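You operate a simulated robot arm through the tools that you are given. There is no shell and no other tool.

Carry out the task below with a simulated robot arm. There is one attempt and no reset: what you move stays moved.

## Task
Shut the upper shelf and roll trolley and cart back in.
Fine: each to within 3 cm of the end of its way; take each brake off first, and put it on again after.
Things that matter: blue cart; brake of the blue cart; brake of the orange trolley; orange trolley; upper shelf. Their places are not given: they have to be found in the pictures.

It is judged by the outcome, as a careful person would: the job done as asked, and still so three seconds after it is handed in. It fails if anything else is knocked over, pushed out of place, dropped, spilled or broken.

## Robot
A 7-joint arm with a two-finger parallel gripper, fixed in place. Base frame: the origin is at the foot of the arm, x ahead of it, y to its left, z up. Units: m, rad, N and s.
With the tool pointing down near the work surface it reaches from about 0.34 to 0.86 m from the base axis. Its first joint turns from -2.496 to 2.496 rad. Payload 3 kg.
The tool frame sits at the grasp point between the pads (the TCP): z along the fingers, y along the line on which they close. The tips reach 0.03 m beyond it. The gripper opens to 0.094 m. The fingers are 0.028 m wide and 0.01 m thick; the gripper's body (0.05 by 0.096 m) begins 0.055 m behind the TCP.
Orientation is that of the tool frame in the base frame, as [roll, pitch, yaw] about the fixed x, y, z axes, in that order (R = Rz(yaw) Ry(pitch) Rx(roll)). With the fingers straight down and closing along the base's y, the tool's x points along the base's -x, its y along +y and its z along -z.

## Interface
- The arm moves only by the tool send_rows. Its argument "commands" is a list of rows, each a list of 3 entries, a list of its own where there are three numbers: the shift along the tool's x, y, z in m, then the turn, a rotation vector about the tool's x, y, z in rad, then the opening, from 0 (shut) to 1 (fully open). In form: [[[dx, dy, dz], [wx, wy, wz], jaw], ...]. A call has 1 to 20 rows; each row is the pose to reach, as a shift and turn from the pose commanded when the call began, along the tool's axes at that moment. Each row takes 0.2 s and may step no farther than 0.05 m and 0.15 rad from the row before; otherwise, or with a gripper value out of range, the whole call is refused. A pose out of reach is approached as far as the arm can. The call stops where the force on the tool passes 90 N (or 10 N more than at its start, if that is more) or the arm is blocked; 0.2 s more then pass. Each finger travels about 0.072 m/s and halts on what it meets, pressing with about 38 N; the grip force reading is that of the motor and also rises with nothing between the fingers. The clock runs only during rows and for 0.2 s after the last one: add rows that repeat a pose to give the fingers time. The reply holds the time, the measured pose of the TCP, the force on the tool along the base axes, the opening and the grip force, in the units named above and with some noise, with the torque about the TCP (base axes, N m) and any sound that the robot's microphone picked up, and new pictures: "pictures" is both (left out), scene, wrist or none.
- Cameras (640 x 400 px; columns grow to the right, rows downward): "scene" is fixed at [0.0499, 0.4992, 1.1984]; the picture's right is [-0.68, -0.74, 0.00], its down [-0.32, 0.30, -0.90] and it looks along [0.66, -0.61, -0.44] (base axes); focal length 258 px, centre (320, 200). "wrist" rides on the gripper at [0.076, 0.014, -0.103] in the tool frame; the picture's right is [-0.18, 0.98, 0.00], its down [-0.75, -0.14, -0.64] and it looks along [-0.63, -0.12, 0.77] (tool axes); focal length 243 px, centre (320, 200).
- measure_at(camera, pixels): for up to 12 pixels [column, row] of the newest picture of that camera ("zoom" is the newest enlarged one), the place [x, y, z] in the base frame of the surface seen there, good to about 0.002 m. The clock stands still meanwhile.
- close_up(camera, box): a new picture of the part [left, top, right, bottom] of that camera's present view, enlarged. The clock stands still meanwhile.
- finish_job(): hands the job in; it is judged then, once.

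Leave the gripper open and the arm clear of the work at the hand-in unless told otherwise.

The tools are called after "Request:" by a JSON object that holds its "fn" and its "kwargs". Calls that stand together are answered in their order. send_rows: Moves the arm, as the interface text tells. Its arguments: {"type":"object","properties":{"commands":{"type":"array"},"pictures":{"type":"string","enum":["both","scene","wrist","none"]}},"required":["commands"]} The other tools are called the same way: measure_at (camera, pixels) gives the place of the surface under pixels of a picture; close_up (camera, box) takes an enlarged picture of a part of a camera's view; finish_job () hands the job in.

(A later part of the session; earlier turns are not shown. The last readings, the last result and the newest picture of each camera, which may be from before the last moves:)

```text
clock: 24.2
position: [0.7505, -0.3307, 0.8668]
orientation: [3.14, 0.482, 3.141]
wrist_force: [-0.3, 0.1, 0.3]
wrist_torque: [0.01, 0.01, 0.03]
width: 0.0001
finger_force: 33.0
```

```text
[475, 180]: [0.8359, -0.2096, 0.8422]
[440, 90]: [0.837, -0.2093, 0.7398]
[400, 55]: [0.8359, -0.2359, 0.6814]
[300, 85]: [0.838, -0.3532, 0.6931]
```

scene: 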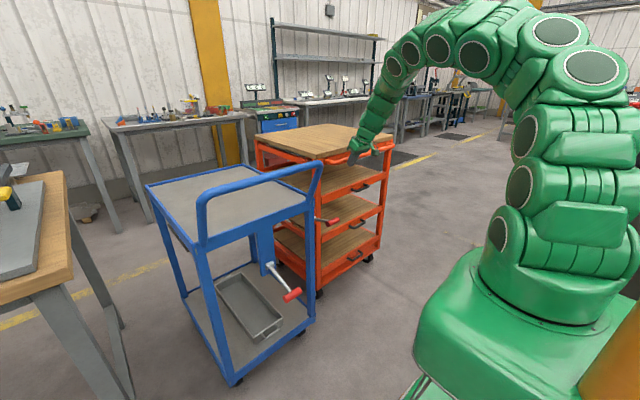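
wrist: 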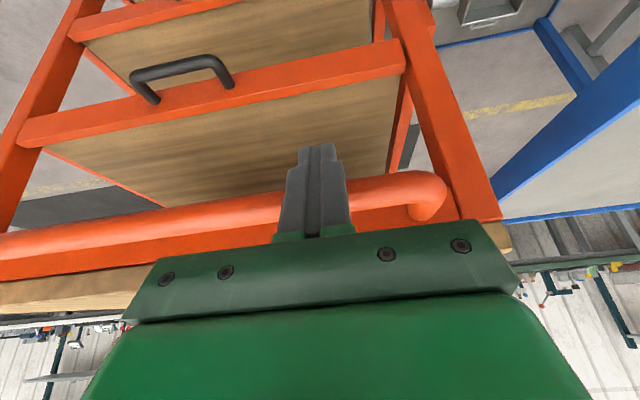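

The posts are now at x≈0.837, still with no stop. I keep pushing gently.

Request:
{"fn": "send_rows", "kwargs": {"commands": [[[-0.0089, 0, 0.0046], [0, 0, 0], 0], [[-0.0177, 0, 0.0092], [0, 0, 0], 0], [[-0.0266, 0, 0.0139], [0, 0, 0], 0], [[-0.0355, 0, 0.0185], [0, 0, 0], 0], [[-0.0444, 0, 0.0231], [0, 0, 0], 0], [[-0.0532, 0, 0.0277], [0, 0, 0], 0]]}}

Request:
{"fn": "measure_at", "kwargs": {"camera": "wrist", "pixels": [[475, 180], [440, 90], [400, 55], [300, 85]]}}

```text
clock: 25.6
position: [0.8103, -0.3325, 0.8644]
orientation: [3.138, 0.479, 3.138]
wrist_force: [-0.7, -0.2, 0.2]
wrist_torque: [-0.02, 0.01, 0.01]
width: 0.0002
finger_force: 32.9
```

scene: 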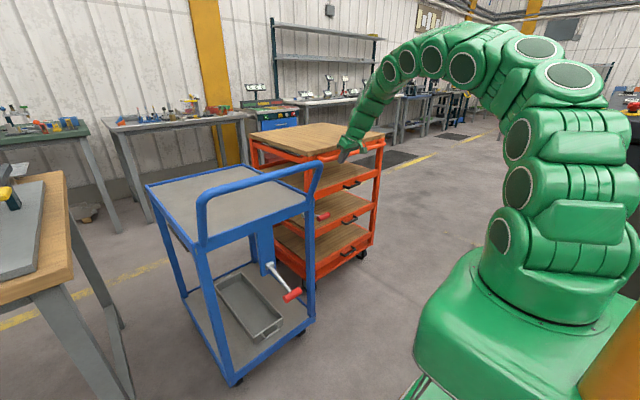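
wrist: 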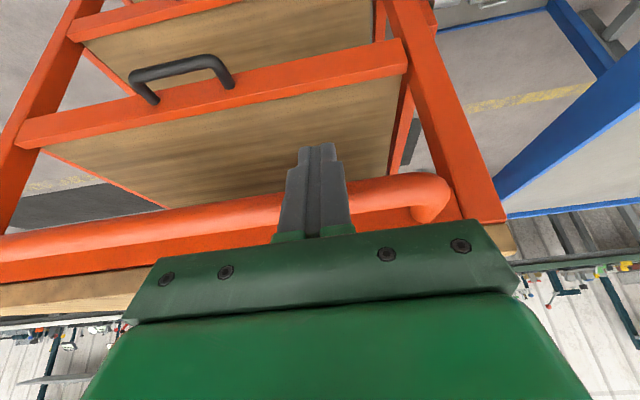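

```text
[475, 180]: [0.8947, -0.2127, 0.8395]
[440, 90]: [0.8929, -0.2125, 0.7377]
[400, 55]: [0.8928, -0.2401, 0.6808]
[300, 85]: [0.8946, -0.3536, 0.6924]
```

Posts at x≈0.894 and still rolling freely. I'll go on in small steps.

Request:
{"fn": "send_rows", "kwargs": {"commands": [[[-0.0089, 0, 0.0046], [0, 0, 0], 0], [[-0.0177, 0, 0.0092], [0, 0, 0], 0], [[-0.0266, 0, 0.0139], [0, 0, 0], 0], [[-0.0355, 0, 0.0185], [0, 0, 0], 0], [[-0.0444, 0, 0.0231], [0, 0, 0], 0]]}}

Request:
{"fn": "measure_at", "kwargs": {"camera": "wrist", "pixels": [[475, 180], [440, 90], [400, 55], [300, 85]]}}

```text
clock: 26.8
position: [0.8585, -0.3322, 0.8647]
orientation: [3.137, 0.473, 3.139]
wrist_force: [-49.0, 9.4, 7.6]
wrist_torque: [0.19, 0.39, 0.31]
width: 0.0
finger_force: 33.0
```

scene: 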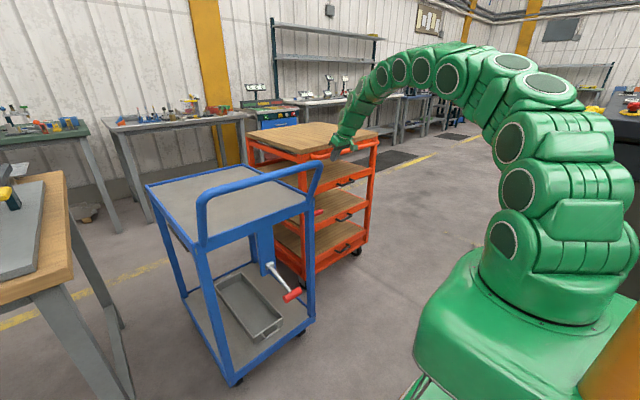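
wrist: 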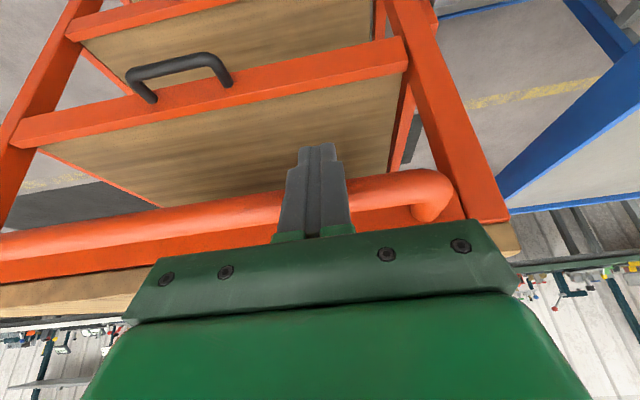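

```text
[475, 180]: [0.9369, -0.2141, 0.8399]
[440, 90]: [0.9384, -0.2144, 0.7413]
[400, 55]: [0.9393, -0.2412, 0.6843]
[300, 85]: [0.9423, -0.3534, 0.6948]
```

A pushing force of 49 N appeared, so this may be the end of the way at x≈0.939. I'll push another centimetre to confirm that it doesn't move.

Request:
{"fn": "send_rows", "kwargs": {"commands": [[[-0.0044, 0, 0.0023], [0, 0, 0], 0], [[-0.0089, 0, 0.0046], [0, 0, 0], 0], [[-0.0089, 0, 0.0046], [0, 0, 0], 0]], "pictures": "wrist"}}

Request:
{"fn": "measure_at", "kwargs": {"camera": "wrist", "pixels": [[475, 180], [440, 90], [400, 55], [300, 85]]}}

```text
clock: 27.2
position: [0.8602, -0.3338, 0.8616]
orientation: [3.133, 0.469, 3.137]
wrist_force: [-0.3, -0.1, 0.1]
wrist_torque: [0.02, 0.01, 0.01]
width: 0.0
finger_force: 33.5
stopped in row 1: the force on the tool passed its limit at 102 N (the readings are from after the stop); the commanded pose is now the measured one
```

wrist: 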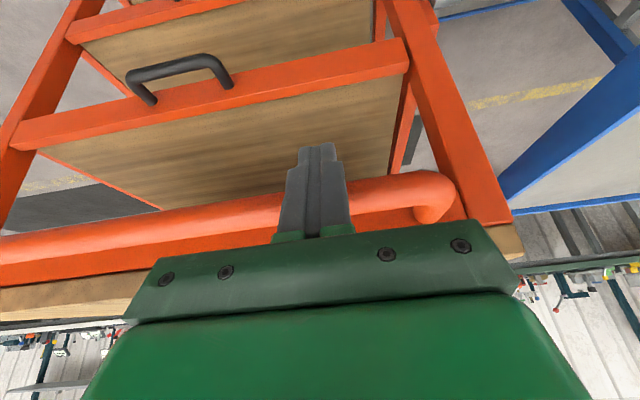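

```text
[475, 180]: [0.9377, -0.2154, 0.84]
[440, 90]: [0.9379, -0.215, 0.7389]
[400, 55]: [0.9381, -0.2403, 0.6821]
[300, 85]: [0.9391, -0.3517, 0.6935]
```

A hard stop at x≈0.938: the trolley is in. Now I back the fingers away from the bar, raise them, and move over to y≈−0.18 above the trolley's lever.

Request:
{"fn": "send_rows", "kwargs": {"commands": [[[0.0446, 0, -0.0227], [0, 0, 0], 0], [[0.042, 0, -0.072], [0, 0, 0], 0], [[0.0395, 0, -0.1211], [0, 0, 0], 0], [[0.0395, 0.04, -0.1211], [0, 0, 0], 0], [[0.0395, 0.08, -0.1211], [0, 0, 0], 0], [[0.0395, 0.12, -0.1211], [0, 0, 0], 0], [[0.0395, 0.154, -0.1211], [0, 0, 0], 0], [[0.0395, 0.154, -0.1211], [0, 0, 0], 0]]}}

Request:
{"fn": "measure_at", "kwargs": {"camera": "scene", "pixels": [[320, 211], [318, 210], [318, 230], [325, 180]]}}

```text
clock: 29.0
position: [0.7717, -0.179, 0.9534]
orientation: [3.131, 0.47, 3.136]
wrist_force: [-0.2, -1.1, 0.4]
wrist_torque: [0.0, 0.0, -0.01]
width: 0.0001
finger_force: 32.9
```

scene: 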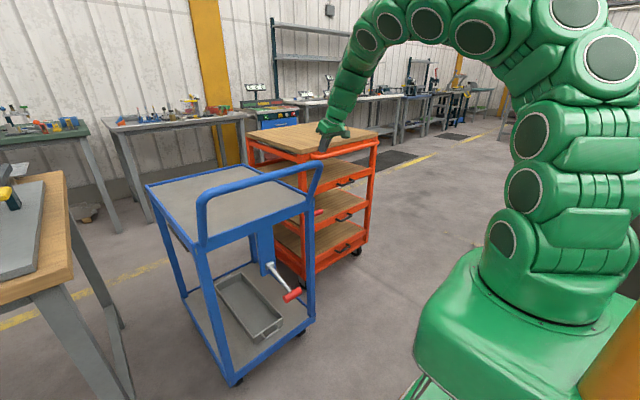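
wrist: 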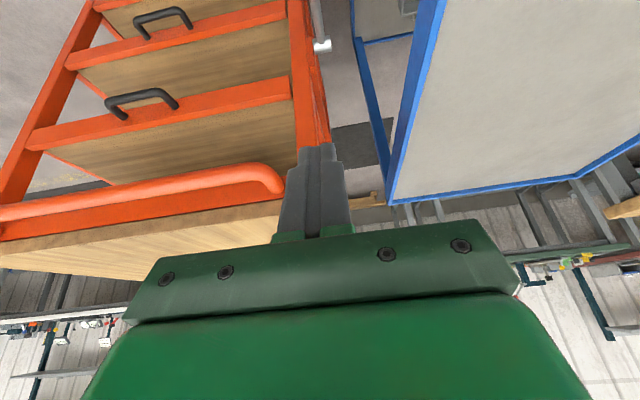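

```text
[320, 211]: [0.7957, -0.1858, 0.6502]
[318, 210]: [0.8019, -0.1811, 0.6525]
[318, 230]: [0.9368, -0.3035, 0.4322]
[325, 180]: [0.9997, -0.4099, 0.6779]
```

The knob is at about (0.803, −0.17, 0.645), still up. I descend beside the cart with closed fingers to about 4 cm above the knob, straightening the tool a bit.

Request:
{"fn": "send_rows", "kwargs": {"commands": [[[0.0154, 0.001, 0.0411], [0, 0.05, 0], 0], [[0.0308, 0.002, 0.0822], [0, 0.1, 0], 0], [[0.0463, 0.003, 0.1233], [0, 0.15, 0], 0], [[0.0617, 0.004, 0.1644], [0, 0.2, 0], 0], [[0.0771, 0.004, 0.2055], [0, 0.22, 0], 0], [[0.0771, 0.004, 0.2055], [0, 0.22, 0], 0]]}}

Request:
{"fn": "close_up", "kwargs": {"camera": "scene", "box": [270, 130, 400, 240]}}

Request:
{"fn": "measure_at", "kwargs": {"camera": "wrist", "pixels": [[320, 90], [320, 110], [330, 130], [320, 70], [300, 100], [345, 90]]}}

```text
clock: 30.4
position: [0.7954, -0.1758, 0.7344]
orientation: [3.134, 0.249, 3.139]
wrist_force: [0.5, -1.5, -0.5]
wrist_torque: [0.0, 0.03, 0.0]
width: 0.0004
finger_force: 33.2
```

scene: 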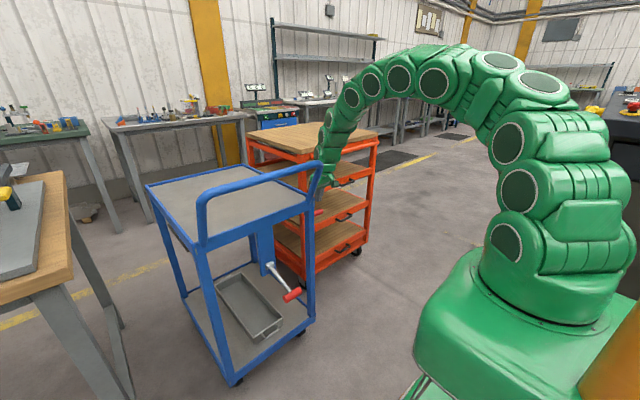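
wrist: 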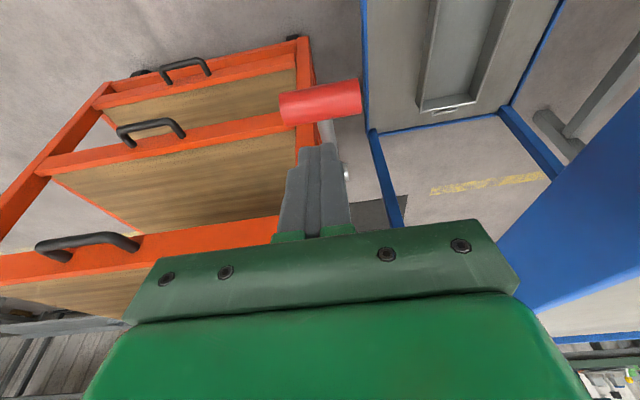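

```text
3.64 times, centred on (335, 185) of scene
```

zoom: 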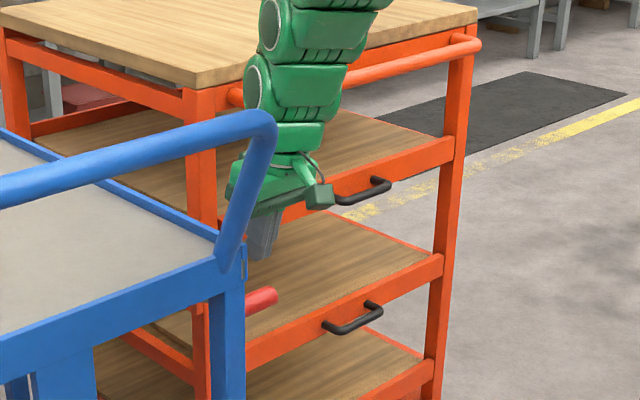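

```text
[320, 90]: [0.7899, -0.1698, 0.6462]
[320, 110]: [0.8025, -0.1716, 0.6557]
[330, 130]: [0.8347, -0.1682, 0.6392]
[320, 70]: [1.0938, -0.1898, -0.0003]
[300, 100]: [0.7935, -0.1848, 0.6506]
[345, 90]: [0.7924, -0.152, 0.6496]
```

The fingertips sit right above the knob (centre about (0.802, −0.170, 0.643)). I press straight down to swing the lever back to its lower, braked position.

Request:
{"fn": "send_rows", "kwargs": {"commands": [[[0.0049, 0, 0.0194], [0, 0, 0], 0], [[0.0098, 0, 0.0388], [0, 0, 0], 0], [[0.0128, 0, 0.0504], [0, 0, 0], 0], [[0.0157, 0, 0.062], [0, 0, 0], 0], [[0.0187, 0, 0.0736], [0, 0, 0], 0], [[0.0216, 0, 0.0853], [0, 0, 0], 0], [[0.0246, 0, 0.0969], [0, 0, 0], 0], [[0.0271, 0, 0.1066], [0, 0, 0], 0], [[0.0295, 0, 0.1163], [0, 0, 0], 0], [[0.0315, 0, 0.124], [0, 0, 0], 0], [[0.0332, 0, 0.1308], [0, 0, 0], 0]]}}

Request:
{"fn": "close_up", "kwargs": {"camera": "scene", "box": [270, 150, 400, 260]}}

```text
clock: 32.8
position: [0.7943, -0.1744, 0.6001]
orientation: [3.134, 0.249, 3.138]
wrist_force: [-10.9, 2.0, 16.2]
wrist_torque: [-0.01, 0.17, -0.05]
width: 0.0003
finger_force: 32.9
```

scene: 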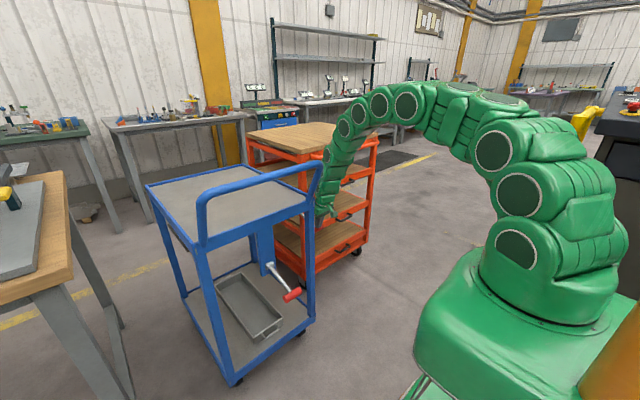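
wrist: 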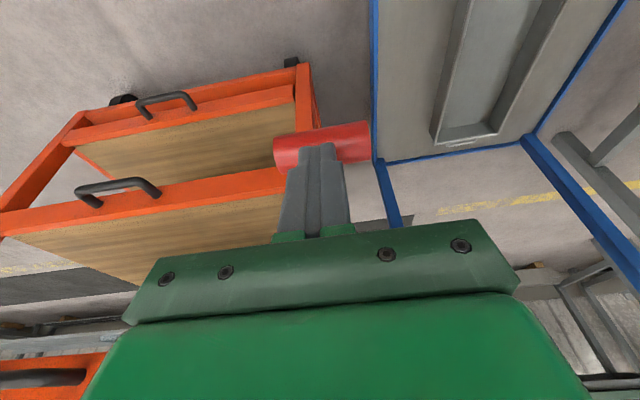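

```text
3.64 times, centred on (335, 205) of scene
```

zoom: 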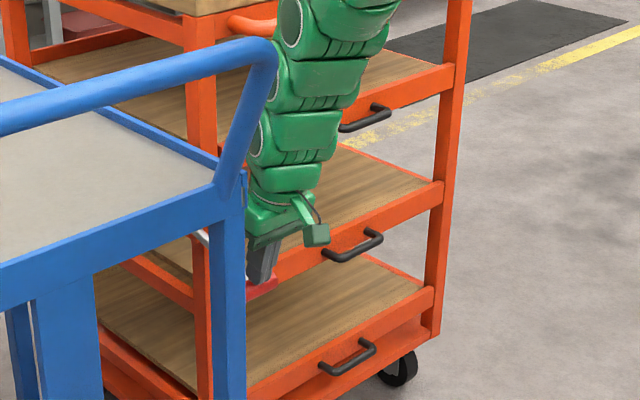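

The lever has come down with the fingers (tip z≈0.571). I press a little further to feel the lower stop.

Request:
{"fn": "send_rows", "kwargs": {"commands": [[[0.0012, 0, 0.0048], [0, 0, 0], 0], [[0.0025, 0, 0.0097], [0, 0, 0], 0], [[0.0037, 0, 0.0145], [0, 0, 0], 0]], "pictures": "wrist"}}

Request:
{"fn": "measure_at", "kwargs": {"camera": "wrist", "pixels": [[285, 150], [355, 145], [355, 132], [320, 135], [285, 165], [355, 155]]}}

```text
clock: 33.2
position: [0.7934, -0.1735, 0.6011]
orientation: [3.135, 0.251, 3.14]
wrist_force: [-42.0, 10.6, 55.1]
wrist_torque: [0.29, 0.84, 0.0]
width: 0.0
finger_force: 32.8
stopped in row 2: the force on the tool passed its limit at 108 N (the readings are from after the stop); the commanded pose is now the measured one
```

wrist: 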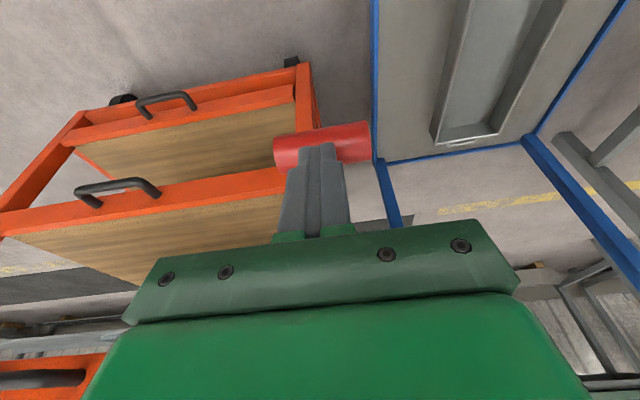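

```text
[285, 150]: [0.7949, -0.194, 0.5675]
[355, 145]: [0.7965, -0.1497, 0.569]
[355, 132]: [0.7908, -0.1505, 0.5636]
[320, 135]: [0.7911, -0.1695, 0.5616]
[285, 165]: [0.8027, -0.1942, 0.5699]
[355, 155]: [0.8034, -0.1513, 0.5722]
```

The lever is back at its stop (knob top z≈0.572, the same as at the start), so the trolley's brake is on. I raise the arm straight out and back to clear everything, then check the trolley.

Request:
{"fn": "send_rows", "kwargs": {"commands": [[[-0.0001, 0, -0.0412], [0, 0, 0], 0], [[-0.0003, 0, -0.0825], [0, 0, 0], 0], [[-0.0004, 0, -0.1237], [0, 0, 0], 0], [[-0.0034, 0, -0.1694], [0, 0, 0], 0], [[-0.0064, 0, -0.215], [0, 0, 0], 0], [[-0.0094, 0, -0.2607], [0, 0, 0], 0], [[-0.0124, 0, -0.3063], [0, 0, 0], 0], [[-0.0154, 0, -0.352], [0, 0, 0], 0], [[-0.0184, 0, -0.3976], [0, 0, 0], 0], [[0.0208, 0, -0.4127], [0, 0, 0], 0], [[0.0599, 0, -0.4278], [0, 0, 0], 0], [[0.099, 0, -0.4429], [0, 0, 0], 0], [[0.1382, 0, -0.458], [0, 0, 0], 0], [[0.1773, 0, -0.4731], [0, 0, 0], 0], [[0.2165, 0, -0.4882], [0, 0, 0], 0], [[0.2165, 0, -0.4882], [0, 0, 0], 0]]}}

Request:
{"fn": "close_up", "kwargs": {"camera": "scene", "box": [230, 110, 400, 300]}}

Request:
{"fn": "measure_at", "kwargs": {"camera": "scene", "pixels": [[309, 240], [340, 150], [345, 182], [300, 158], [355, 217], [370, 150]]}}

```text
clock: 36.6
position: [0.4625, -0.1755, 1.0187]
orientation: [3.136, 0.248, 3.142]
wrist_force: [-0.6, -0.3, 0.7]
wrist_torque: [0.04, 0.01, -0.01]
width: 0.0
finger_force: 32.8
```

scene: 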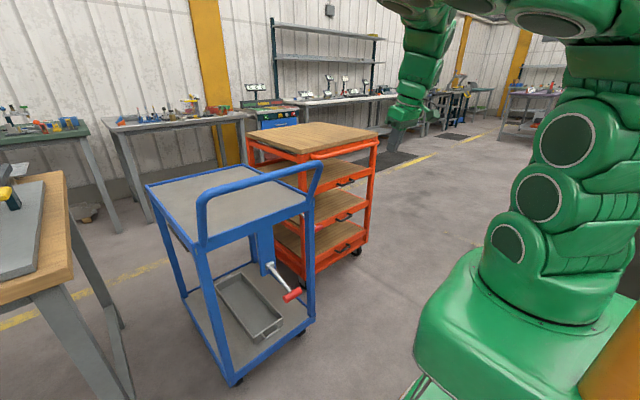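
wrist: 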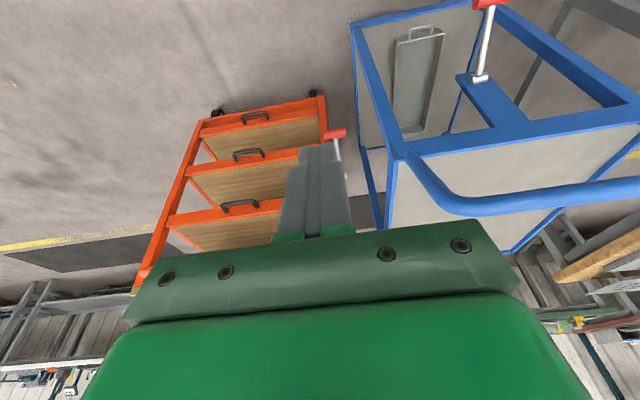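

```text
2.11 times, centred on (315, 205) of scene
```

zoom: 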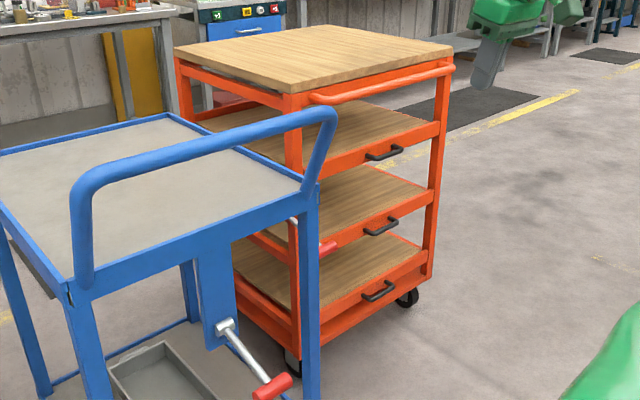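

```text
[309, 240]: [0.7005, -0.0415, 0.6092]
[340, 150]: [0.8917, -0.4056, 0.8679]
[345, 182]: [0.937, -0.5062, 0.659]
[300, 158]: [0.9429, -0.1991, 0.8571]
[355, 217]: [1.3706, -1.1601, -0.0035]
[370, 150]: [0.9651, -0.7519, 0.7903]
```

The trolley is at its stop (x≈0.938) with the shelf shut and the brake down. Now the cart: I measure its knob and move over in front of it, opening the gripper.

Request:
{"fn": "close_up", "kwargs": {"camera": "scene", "box": [240, 240, 320, 320]}}

Request:
{"fn": "measure_at", "kwargs": {"camera": "zoom", "pixels": [[350, 385], [390, 375], [430, 365], [465, 350], [300, 280], [235, 195], [220, 200], [250, 190]]}}

Request:
{"fn": "send_rows", "kwargs": {"commands": [[[0, 0.045, 0], [0, 0.025, 0], 0], [[0, 0.09, 0], [0, 0.05, 0], 0.2], [[0, 0.135, 0], [0, 0.07, 0], 0.4], [[0, 0.18, 0], [0, 0.07, 0], 0.7], [[0, 0.225, 0], [0, 0.07, 0], 1], [[0, 0.27, 0], [0, 0.07, 0], 1], [[0, 0.315, 0], [0, 0.07, 0], 1], [[0, 0.315, 0], [0, 0.07, 0], 1]]}}

```text
5.00 times, centred on (280, 280) of scene
```

zoom: 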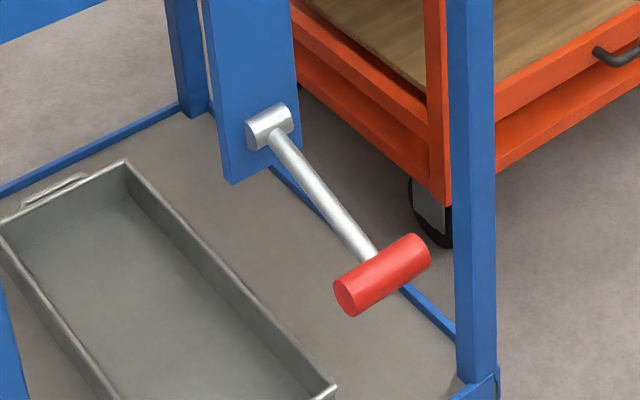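

```text
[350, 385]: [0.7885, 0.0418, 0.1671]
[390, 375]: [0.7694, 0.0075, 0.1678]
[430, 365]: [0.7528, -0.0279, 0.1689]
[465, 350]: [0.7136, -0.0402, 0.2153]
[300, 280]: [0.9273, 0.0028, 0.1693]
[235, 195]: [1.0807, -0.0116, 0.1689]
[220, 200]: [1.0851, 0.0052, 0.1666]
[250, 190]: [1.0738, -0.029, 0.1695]
```

```text
clock: 38.4
position: [0.467, 0.1332, 1.0003]
orientation: [-3.14, 0.139, 3.116]
wrist_force: [0.9, -0.3, -0.2]
wrist_torque: [0.0, 0.02, -0.02]
width: 0.0941
finger_force: 0.0
```

scene: 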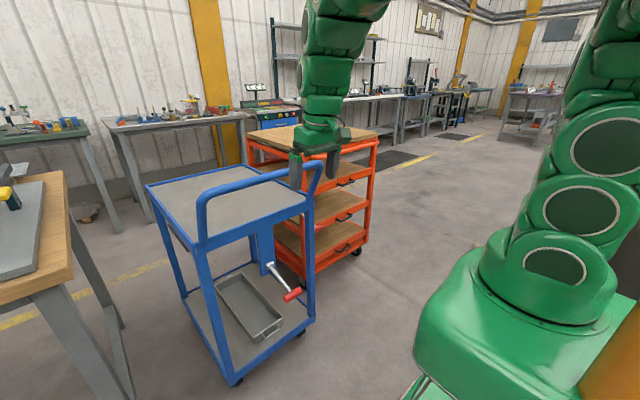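
wrist: 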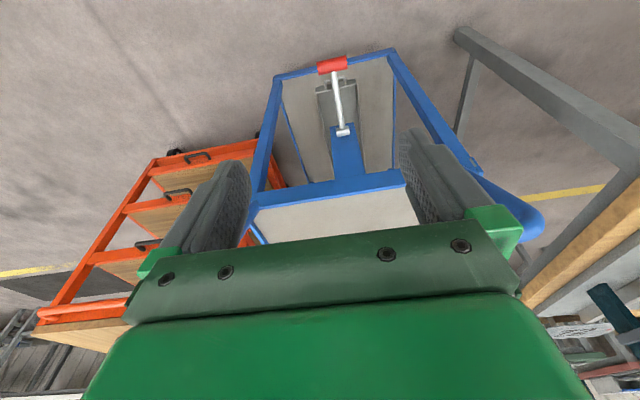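

The arm seems not quite settled. I wait two rows at the same pose and then measure the knob, near (332, 65) in the wrist picture.

Request:
{"fn": "send_rows", "kwargs": {"commands": [[[0, 0, 0], [0, 0, 0], 1], [[0, 0, 0], [0, 0, 0], 1]]}}

Request:
{"fn": "measure_at", "kwargs": {"camera": "wrist", "pixels": [[320, 68], [332, 65], [344, 62], [332, 60], [336, 90], [340, 115], [343, 131]]}}

Request:
{"fn": "close_up", "kwargs": {"camera": "wrist", "box": [290, 40, 390, 140]}}

Request:
{"fn": "measure_at", "kwargs": {"camera": "scene", "pixels": [[285, 298], [291, 295], [298, 292], [291, 292], [269, 266], [280, 279]]}}

```text
clock: 39.0
position: [0.4669, 0.1364, 1.0013]
orientation: [3.138, 0.139, 3.121]
wrist_force: [-0.4, 0.5, 1.0]
wrist_torque: [0.02, -0.01, 0.0]
width: 0.0941
finger_force: 0.1
```

scene: 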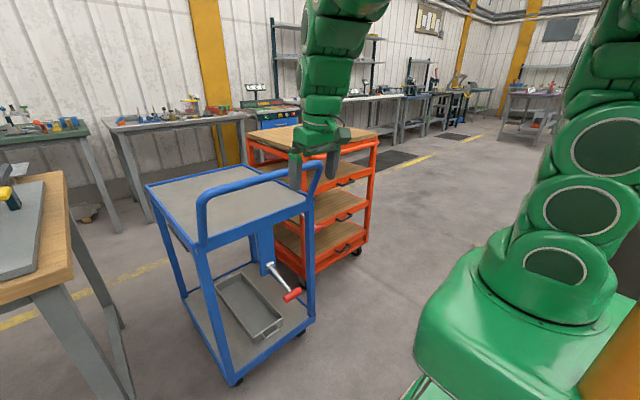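
wrist: 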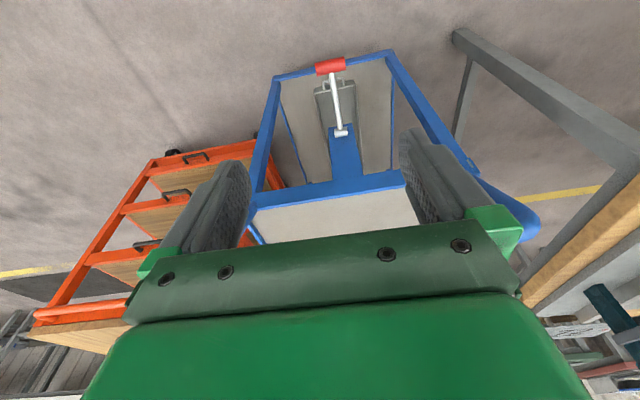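

```text
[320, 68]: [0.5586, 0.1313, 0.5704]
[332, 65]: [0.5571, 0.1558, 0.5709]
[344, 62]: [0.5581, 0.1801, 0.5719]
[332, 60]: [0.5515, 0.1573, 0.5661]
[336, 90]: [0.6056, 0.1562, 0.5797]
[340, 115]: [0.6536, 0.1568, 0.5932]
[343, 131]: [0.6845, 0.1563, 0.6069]
```

```text
4.00 times, centred on (340, 90) of wrist
```

zoom: 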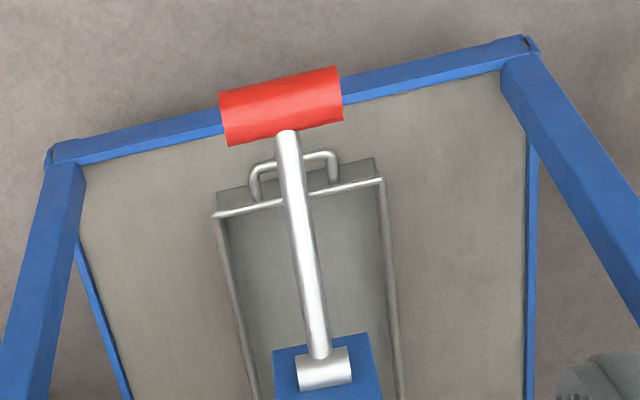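

```text
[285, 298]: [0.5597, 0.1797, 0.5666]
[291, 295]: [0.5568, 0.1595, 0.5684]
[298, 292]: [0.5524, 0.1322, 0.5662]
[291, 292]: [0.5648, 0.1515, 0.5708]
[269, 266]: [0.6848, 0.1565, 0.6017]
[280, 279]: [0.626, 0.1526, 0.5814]
```

The cart's knob centre is at about (0.564, 0.156, 0.560), spanning y 0.126–0.186. I go down in front of the cart handle (at x≈0.62, z≈0.94) to a point about 13 cm above the knob.

Request:
{"fn": "send_rows", "kwargs": {"commands": [[[0.004, 0.003, 0.045], [0, -0.01, 0], 1], [[0.004, 0.006, 0.09], [0, -0.02, 0], 1], [[0.0, 0.009, 0.135], [0, -0.03, 0], 1], [[-0.005, 0.012, 0.18], [0, -0.04, 0], 1], [[-0.012, 0.015, 0.225], [0, -0.05, 0], 1], [[-0.019, 0.018, 0.27], [0, -0.06, 0], 1], [[-0.0267, 0.02, 0.31], [0, -0.06, 0], 1], [[-0.0267, 0.02, 0.31], [0, -0.06, 0], 1]]}}

Request:
{"fn": "measure_at", "kwargs": {"camera": "wrist", "pixels": [[320, 100], [300, 100], [340, 100], [320, 120]]}}

```text
clock: 40.8
position: [0.5473, 0.1603, 0.721]
orientation: [3.136, 0.24, 3.139]
wrist_force: [-0.3, 0.6, 0.0]
wrist_torque: [0.05, 0.01, -0.03]
width: 0.0942
finger_force: 0.0
```

scene: 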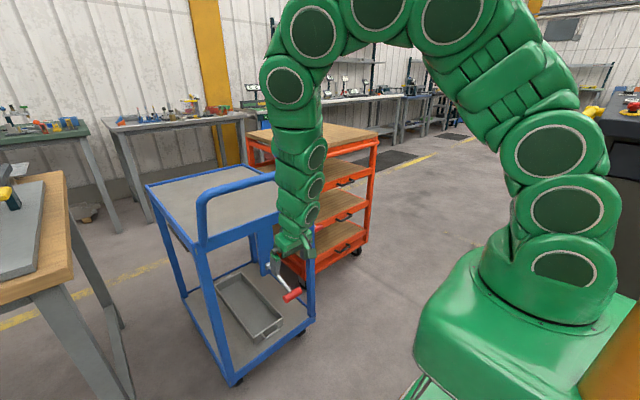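
wrist: 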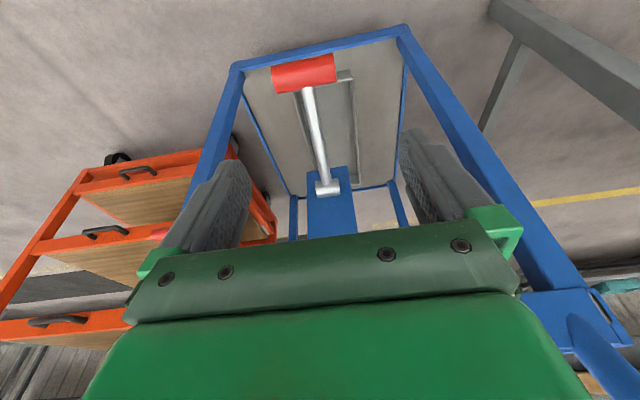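

```text
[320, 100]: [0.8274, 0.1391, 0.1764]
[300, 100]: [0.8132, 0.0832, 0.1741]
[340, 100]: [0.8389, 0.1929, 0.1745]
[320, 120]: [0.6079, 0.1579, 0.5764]
```

Aligned above the knob. I go down onto it with the open fingers straddling its ends and close gently.

Request:
{"fn": "send_rows", "kwargs": {"commands": [[[0.0055, -0.0043, 0.04], [0, 0, 0], 1], [[0.011, -0.0043, 0.08], [0, 0, 0], 1], [[0.0166, -0.0043, 0.12], [0, 0, 0], 1], [[0.0221, -0.0043, 0.1603], [0, 0, 0], 1], [[0.0221, -0.0043, 0.1603], [0, 0, 0], 1], [[0.0221, -0.0043, 0.1603], [0, 0, 0], 0.7], [[0.0221, -0.0043, 0.1603], [0, 0, 0], 0.62], [[0.0221, -0.0043, 0.1603], [0, 0, 0], 0.5], [[0.0221, -0.0043, 0.1603], [0, 0, 0], 0.4]]}}

Request:
{"fn": "close_up", "kwargs": {"camera": "scene", "box": [230, 220, 340, 320]}}

```text
clock: 42.8
position: [0.5631, 0.1556, 0.5576]
orientation: [3.139, 0.237, 3.134]
wrist_force: [21.6, -70.0, 5.4]
wrist_torque: [-0.02, -0.01, 1.07]
width: 0.0771
finger_force: 34.7
```

scene: 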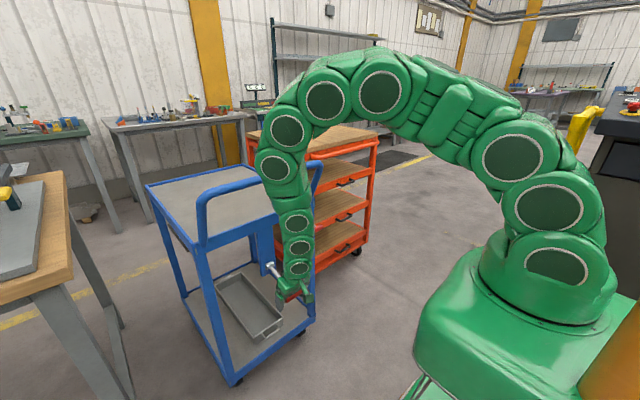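
wrist: 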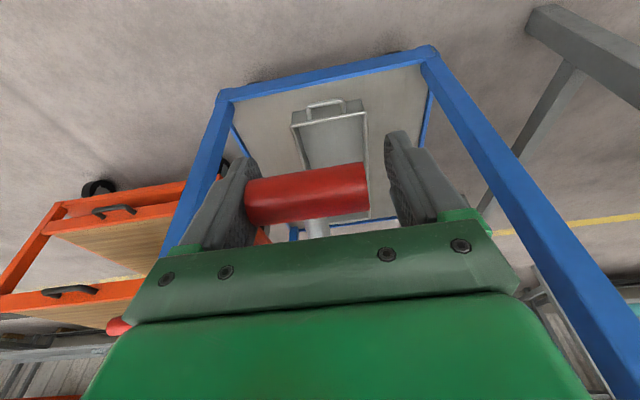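

```text
4.00 times, centred on (285, 270) of scene
```

zoom: 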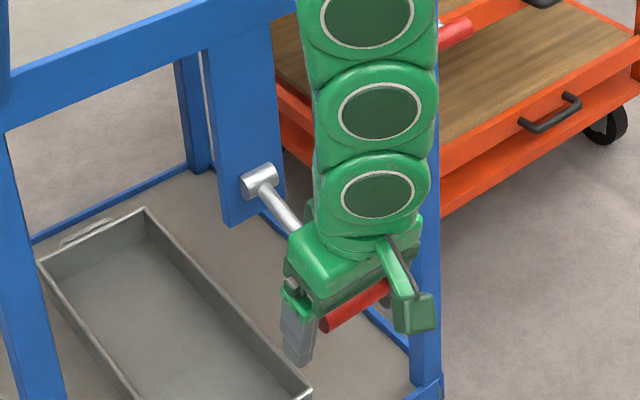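

Only the −y finger touches the knob so far and pushes sideways (−70 N). I open slightly, shift the tool 7 mm towards −y, and close again.

Request:
{"fn": "send_rows", "kwargs": {"commands": [[[0, 0, 0], [0, 0, 0], 0.95], [[0, -0.004, 0], [0, 0, 0], 0.95], [[0, -0.007, 0], [0, 0, 0], 0.95], [[0, -0.007, 0], [0, 0, 0], 0.85], [[0, -0.007, 0], [0, 0, 0], 0.75]], "pictures": "wrist"}}

Request:
{"fn": "measure_at", "kwargs": {"camera": "wrist", "pixels": [[255, 205], [310, 195], [355, 190]]}}

```text
clock: 44.0
position: [0.5635, 0.1516, 0.559]
orientation: [3.136, 0.238, 3.138]
wrist_force: [-0.4, 0.4, -0.3]
wrist_torque: [-0.04, -0.01, 0.01]
width: 0.0705
finger_force: 0.1
```

wrist: 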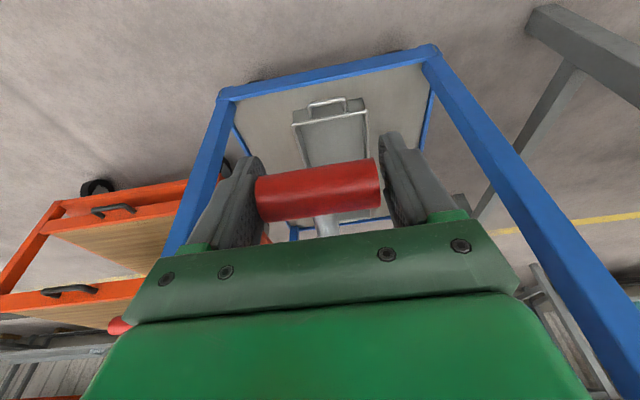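

```text
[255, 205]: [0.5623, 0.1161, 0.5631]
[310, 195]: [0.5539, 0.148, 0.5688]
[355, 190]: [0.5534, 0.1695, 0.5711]
```

The knob is now nearly centred between the pads with no side force. I close on it.

Request:
{"fn": "send_rows", "kwargs": {"commands": [[[0, 0, 0], [0, 0, 0], 0.68], [[0, 0, 0], [0, 0, 0], 0.6], [[0, 0, 0], [0, 0, 0], 0.5], [[0, 0, 0], [0, 0, 0], 0.4]], "pictures": "wrist"}}

```text
clock: 45.0
position: [0.562, 0.1503, 0.5576]
orientation: [3.136, 0.238, 3.139]
wrist_force: [6.6, -24.8, 0.5]
wrist_torque: [-0.19, -0.05, 0.24]
width: 0.0639
finger_force: 44.9
```

wrist: 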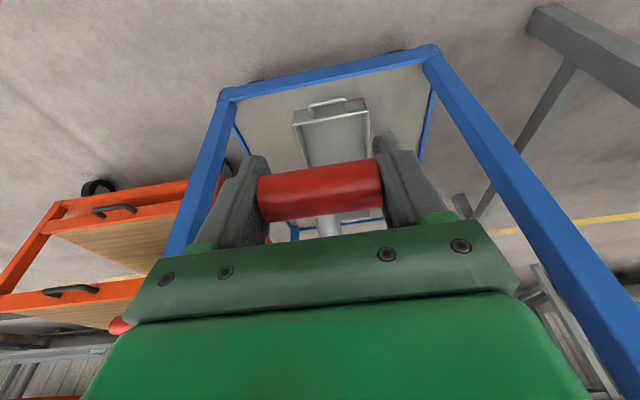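

Both pads hold the knob. I swing it up along its arc about the hub (0.693, 0.602), from −18° to about +17°.

Request:
{"fn": "send_rows", "kwargs": {"commands": [[[0.0003, 0, -0.0142], [0, 0, 0], 0.4], [[-0.0008, 0, -0.0283], [0, 0, 0], 0.4], [[-0.0035, 0, -0.0423], [0, 0, 0], 0.4], [[-0.0075, 0, -0.0559], [0, 0, 0], 0.4], [[-0.013, 0, -0.0689], [0, 0, 0], 0.4], [[-0.0186, 0, -0.0795], [0, 0, 0], 0.4]]}}

Request:
{"fn": "close_up", "kwargs": {"camera": "scene", "box": [230, 200, 340, 300]}}

```text
clock: 46.4
position: [0.561, 0.1493, 0.6407]
orientation: [3.135, 0.24, 3.14]
wrist_force: [2.3, -12.7, -9.9]
wrist_torque: [0.0, 1.26, 0.24]
width: 0.0643
finger_force: 44.6
```

scene: 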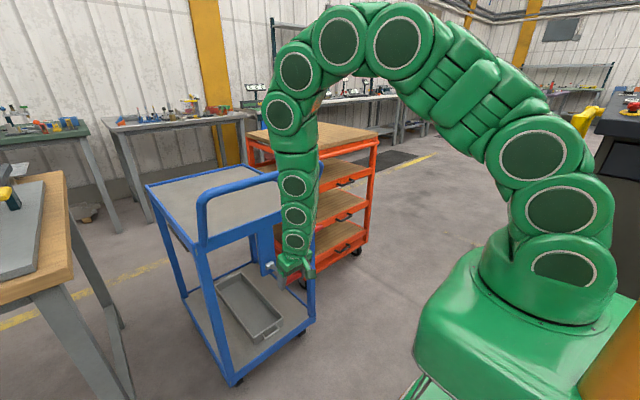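
wrist: 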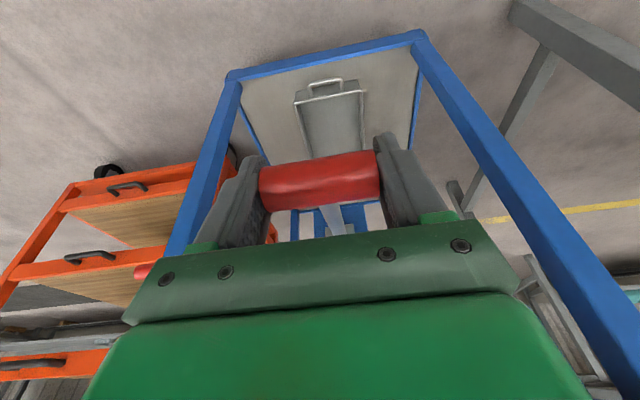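

```text
4.00 times, centred on (285, 250) of scene
```

zoom: 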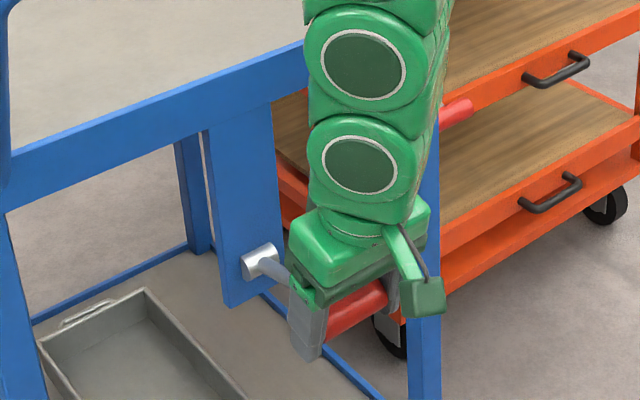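

The lever follows and is at about +17°. I ease up the last few degrees to feel its upper stop.

Request:
{"fn": "send_rows", "kwargs": {"commands": [[[-0.0019, 0, -0.003], [0, 0, 0], 0.4], [[-0.0038, 0, -0.006], [0, 0, 0], 0.4], [[-0.0052, 0, -0.008], [0, 0, 0], 0.4], [[-0.0065, 0, -0.0099], [0, 0, 0], 0.4]], "pictures": "wrist"}}

Request:
{"fn": "measure_at", "kwargs": {"camera": "wrist", "pixels": [[300, 180], [330, 175], [360, 170], [335, 215], [230, 74], [330, 225]]}}

Request:
{"fn": "measure_at", "kwargs": {"camera": "scene", "pixels": [[200, 250], [311, 270], [205, 195], [265, 240]]}}

```text
clock: 47.4
position: [0.5663, 0.1488, 0.6507]
orientation: [3.135, 0.24, 3.138]
wrist_force: [-2.4, -3.7, -12.3]
wrist_torque: [0.21, 1.06, -0.23]
width: 0.0642
finger_force: 45.5
```

wrist: 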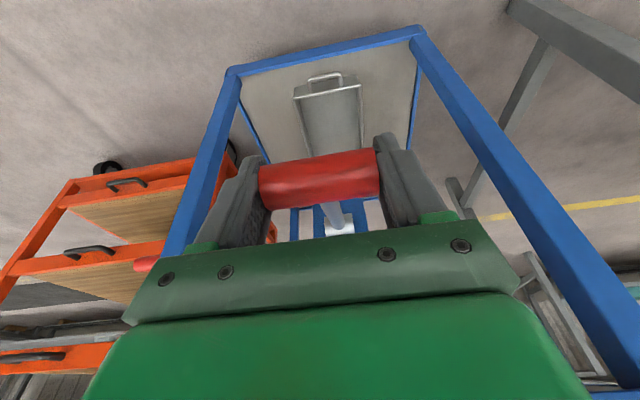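

```text
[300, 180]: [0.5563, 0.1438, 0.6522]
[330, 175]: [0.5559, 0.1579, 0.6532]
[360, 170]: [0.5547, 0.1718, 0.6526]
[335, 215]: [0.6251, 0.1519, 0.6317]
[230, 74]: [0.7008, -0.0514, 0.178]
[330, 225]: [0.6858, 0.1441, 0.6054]
```

```text
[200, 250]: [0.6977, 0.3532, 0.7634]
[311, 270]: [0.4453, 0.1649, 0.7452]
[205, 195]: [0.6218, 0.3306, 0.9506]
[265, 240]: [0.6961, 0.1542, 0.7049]
```

Still only about 12 N, so not clearly at the stop yet. I go a few millimetres more.

Request:
{"fn": "send_rows", "kwargs": {"commands": [[[-0.0019, 0, -0.0025], [0, 0, 0], 0.4], [[-0.0038, 0, -0.005], [0, 0, 0], 0.4], [[-0.0058, 0, -0.0076], [0, 0, 0], 0.4]], "pictures": "wrist"}}

Request:
{"fn": "measure_at", "kwargs": {"camera": "wrist", "pixels": [[300, 180], [330, 175], [360, 170], [335, 215], [230, 74], [330, 225]]}}

Request:
{"fn": "measure_at", "kwargs": {"camera": "scene", "pixels": [[200, 250], [205, 195], [265, 240]]}}

```text
clock: 48.2
position: [0.5714, 0.1504, 0.6621]
orientation: [3.132, 0.247, 3.138]
wrist_force: [3.3, 9.8, 3.3]
wrist_torque: [0.09, -0.8, 0.0]
width: 0.0598
finger_force: 37.2
```

wrist: 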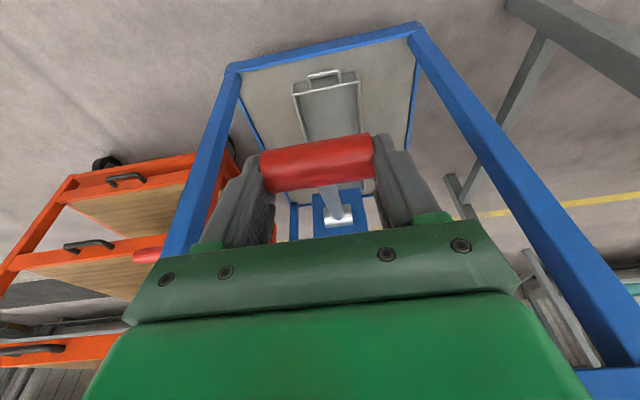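

```text
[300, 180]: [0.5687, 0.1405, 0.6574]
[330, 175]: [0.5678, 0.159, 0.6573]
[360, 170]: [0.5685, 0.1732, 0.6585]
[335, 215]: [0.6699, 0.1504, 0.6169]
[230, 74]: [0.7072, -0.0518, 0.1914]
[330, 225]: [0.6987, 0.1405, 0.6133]
```

```text
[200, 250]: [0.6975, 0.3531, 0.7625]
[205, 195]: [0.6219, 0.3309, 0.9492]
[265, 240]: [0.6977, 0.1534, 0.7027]
```

The knob top stands at z≈0.658, like the trolley's lever when off, and the pads slipped against its stop. The cart has not moved. I open, withdraw upwards along the tool axis, and come up in front of the cart's handle.

Request:
{"fn": "send_rows", "kwargs": {"commands": [[[0, 0, 0], [0, 0, 0], 0.8], [[0, 0, 0], [0, 0, 0], 1], [[0, 0, 0], [0, 0, 0], 1], [[0, 0, -0.04], [0, 0, 0], 1], [[0, 0, -0.08], [0, 0, 0], 1], [[0, 0, -0.12], [0, 0, 0], 1], [[-0.005, -0.008, -0.162], [0, 0, 0], 0.7], [[-0.01, -0.016, -0.204], [0, 0, 0], 0.4], [[-0.015, -0.024, -0.246], [0, 0, 0], 0], [[-0.0191, -0.03, -0.2869], [0, 0, 0], 0], [[-0.0191, -0.03, -0.2869], [0, 0, 0], 0], [[-0.0191, -0.03, -0.2869], [0, 0, 0], 0]]}}

Request:
{"fn": "close_up", "kwargs": {"camera": "scene", "box": [180, 140, 360, 320]}}

```text
clock: 50.8
position: [0.5194, 0.1199, 0.9448]
orientation: [3.138, 0.24, 3.139]
wrist_force: [0.2, 0.5, 0.5]
wrist_torque: [-0.01, -0.01, 0.01]
width: 0.0
finger_force: 33.1
```

scene: 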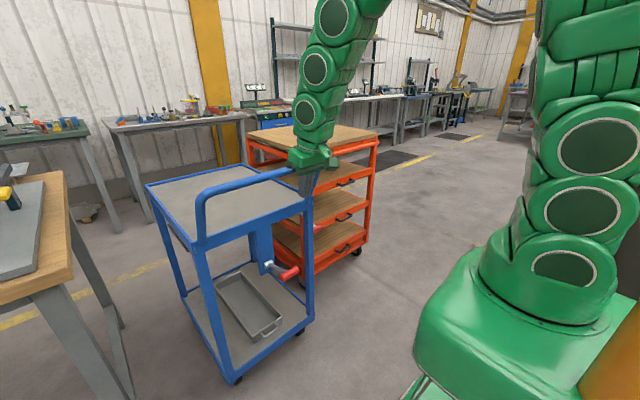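
wrist: 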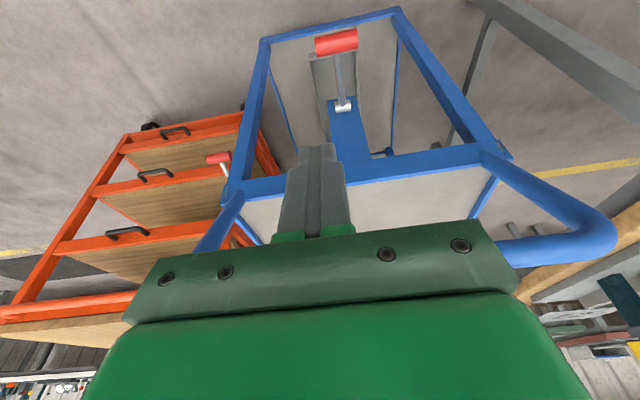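

```text
2.22 times, centred on (270, 230) of scene
```

zoom: 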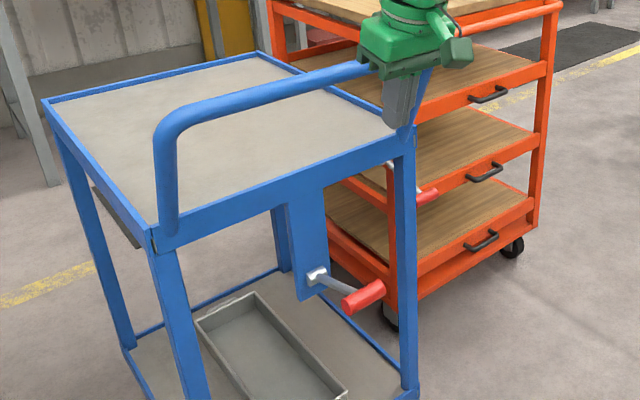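

The cart's lever is up and the cart stands still. I'll measure the handle bar before pushing.

Request:
{"fn": "measure_at", "kwargs": {"camera": "zoom", "pixels": [[200, 112], [250, 96], [300, 82], [350, 70], [165, 215], [320, 270], [110, 220]]}}

Request:
{"fn": "measure_at", "kwargs": {"camera": "wrist", "pixels": [[545, 240], [220, 225], [590, 215], [400, 160], [338, 42]]}}

```text
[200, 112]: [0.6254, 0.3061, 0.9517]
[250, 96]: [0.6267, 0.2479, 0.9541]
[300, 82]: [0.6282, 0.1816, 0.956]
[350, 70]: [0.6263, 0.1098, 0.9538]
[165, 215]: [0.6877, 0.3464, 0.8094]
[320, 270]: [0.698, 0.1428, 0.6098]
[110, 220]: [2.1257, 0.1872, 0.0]
```

```text
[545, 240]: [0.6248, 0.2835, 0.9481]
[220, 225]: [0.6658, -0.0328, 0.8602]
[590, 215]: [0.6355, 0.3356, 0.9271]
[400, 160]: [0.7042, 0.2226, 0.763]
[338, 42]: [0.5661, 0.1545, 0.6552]
```

The bar's near face is at x≈0.617, z≈0.945. I tilt the fingers a little forward while approaching, then push the cart straight along +x in 1.5 cm steps.

Request:
{"fn": "send_rows", "kwargs": {"commands": [[[-0.0243, 0, 0.0059], [0, -0.09, 0], 0], [[-0.0486, 0, 0.0119], [0, -0.17, 0], 0], [[-0.0631, 0, 0.0155], [0, -0.25, 0], 0], [[-0.0777, 0, 0.019], [0, -0.25, 0], 0], [[-0.0923, 0, 0.0226], [0, -0.25, 0], 0], [[-0.1068, 0, 0.0261], [0, -0.25, 0], 0], [[-0.1214, 0, 0.0297], [0, -0.25, 0], 0], [[-0.136, 0, 0.0333], [0, -0.25, 0], 0], [[-0.1505, 0, 0.0368], [0, -0.25, 0], 0], [[-0.1651, 0, 0.0404], [0, -0.25, 0], 0], [[-0.1797, 0, 0.044], [0, -0.25, 0], 0], [[-0.1943, 0, 0.0475], [0, -0.25, 0], 0]]}}

Request:
{"fn": "measure_at", "kwargs": {"camera": "scene", "pixels": [[200, 246], [190, 240], [240, 182], [220, 190]]}}

```text
clock: 53.4
position: [0.7206, 0.1184, 0.9455]
orientation: [3.134, 0.491, 3.139]
wrist_force: [-0.9, -0.8, -0.4]
wrist_torque: [-0.02, -0.03, 0.0]
width: 0.0
finger_force: 32.5
```

scene: 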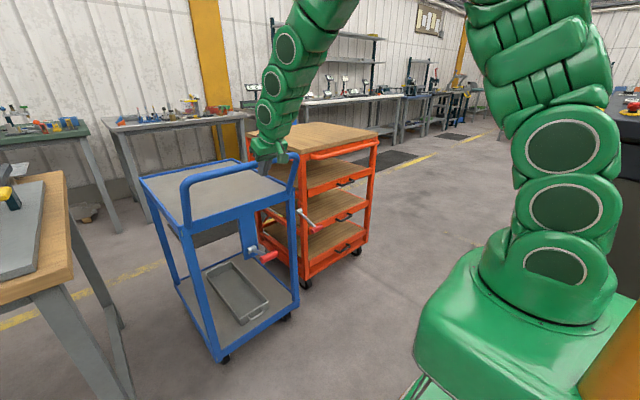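
wrist: 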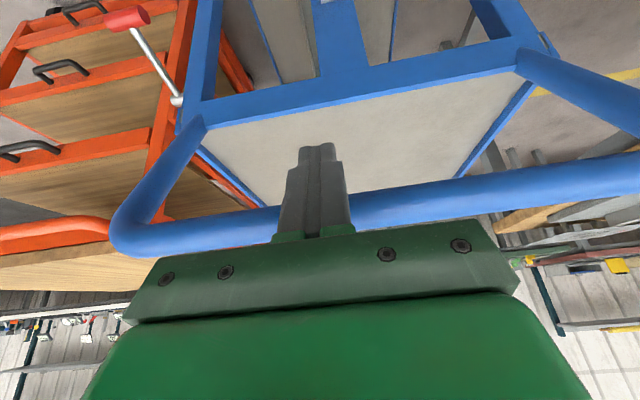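

```text
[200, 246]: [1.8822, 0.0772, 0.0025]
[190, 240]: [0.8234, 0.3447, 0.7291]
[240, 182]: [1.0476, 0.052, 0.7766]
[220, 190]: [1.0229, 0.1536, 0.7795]
```

The cart rolls freely: its front is now at x≈0.823, a travel of about 12.5 cm. I keep pushing.

Request:
{"fn": "send_rows", "kwargs": {"commands": [[[-0.0132, 0, 0.0071], [0, 0, 0], 0], [[-0.0265, 0, 0.0141], [0, 0, 0], 0], [[-0.0397, 0, 0.0212], [0, 0, 0], 0], [[-0.0529, 0, 0.0283], [0, 0, 0], 0], [[-0.0661, 0, 0.0354], [0, 0, 0], 0], [[-0.0794, 0, 0.0424], [0, 0, 0], 0], [[-0.0882, 0, 0.0472], [0, 0, 0], 0]]}}

Request:
{"fn": "measure_at", "kwargs": {"camera": "wrist", "pixels": [[400, 85], [300, 105], [450, 190], [200, 235], [195, 130]]}}

```text
clock: 55.0
position: [0.8216, 0.1196, 0.9442]
orientation: [3.135, 0.491, 3.137]
wrist_force: [0.7, 0.3, -0.7]
wrist_torque: [0.01, 0.02, -0.02]
width: 0.0001
finger_force: 33.0
```

scene: 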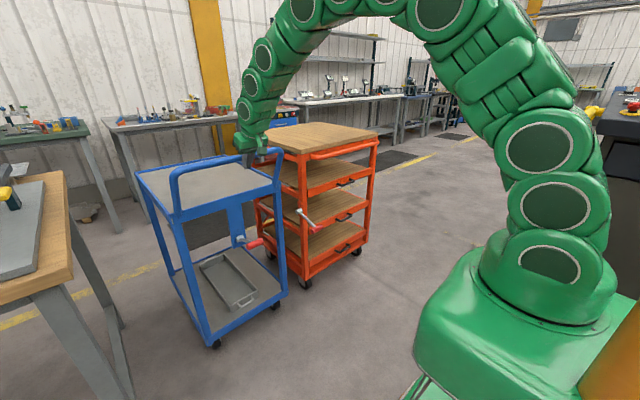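
wrist: 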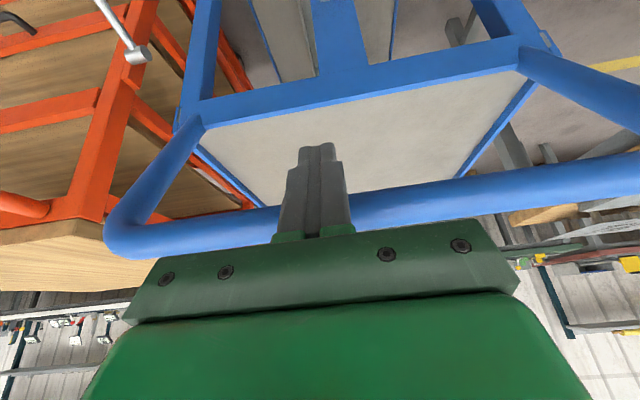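

```text
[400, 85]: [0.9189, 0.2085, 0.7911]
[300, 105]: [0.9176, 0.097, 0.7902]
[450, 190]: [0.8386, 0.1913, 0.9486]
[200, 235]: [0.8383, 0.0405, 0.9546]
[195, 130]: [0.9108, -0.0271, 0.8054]
```

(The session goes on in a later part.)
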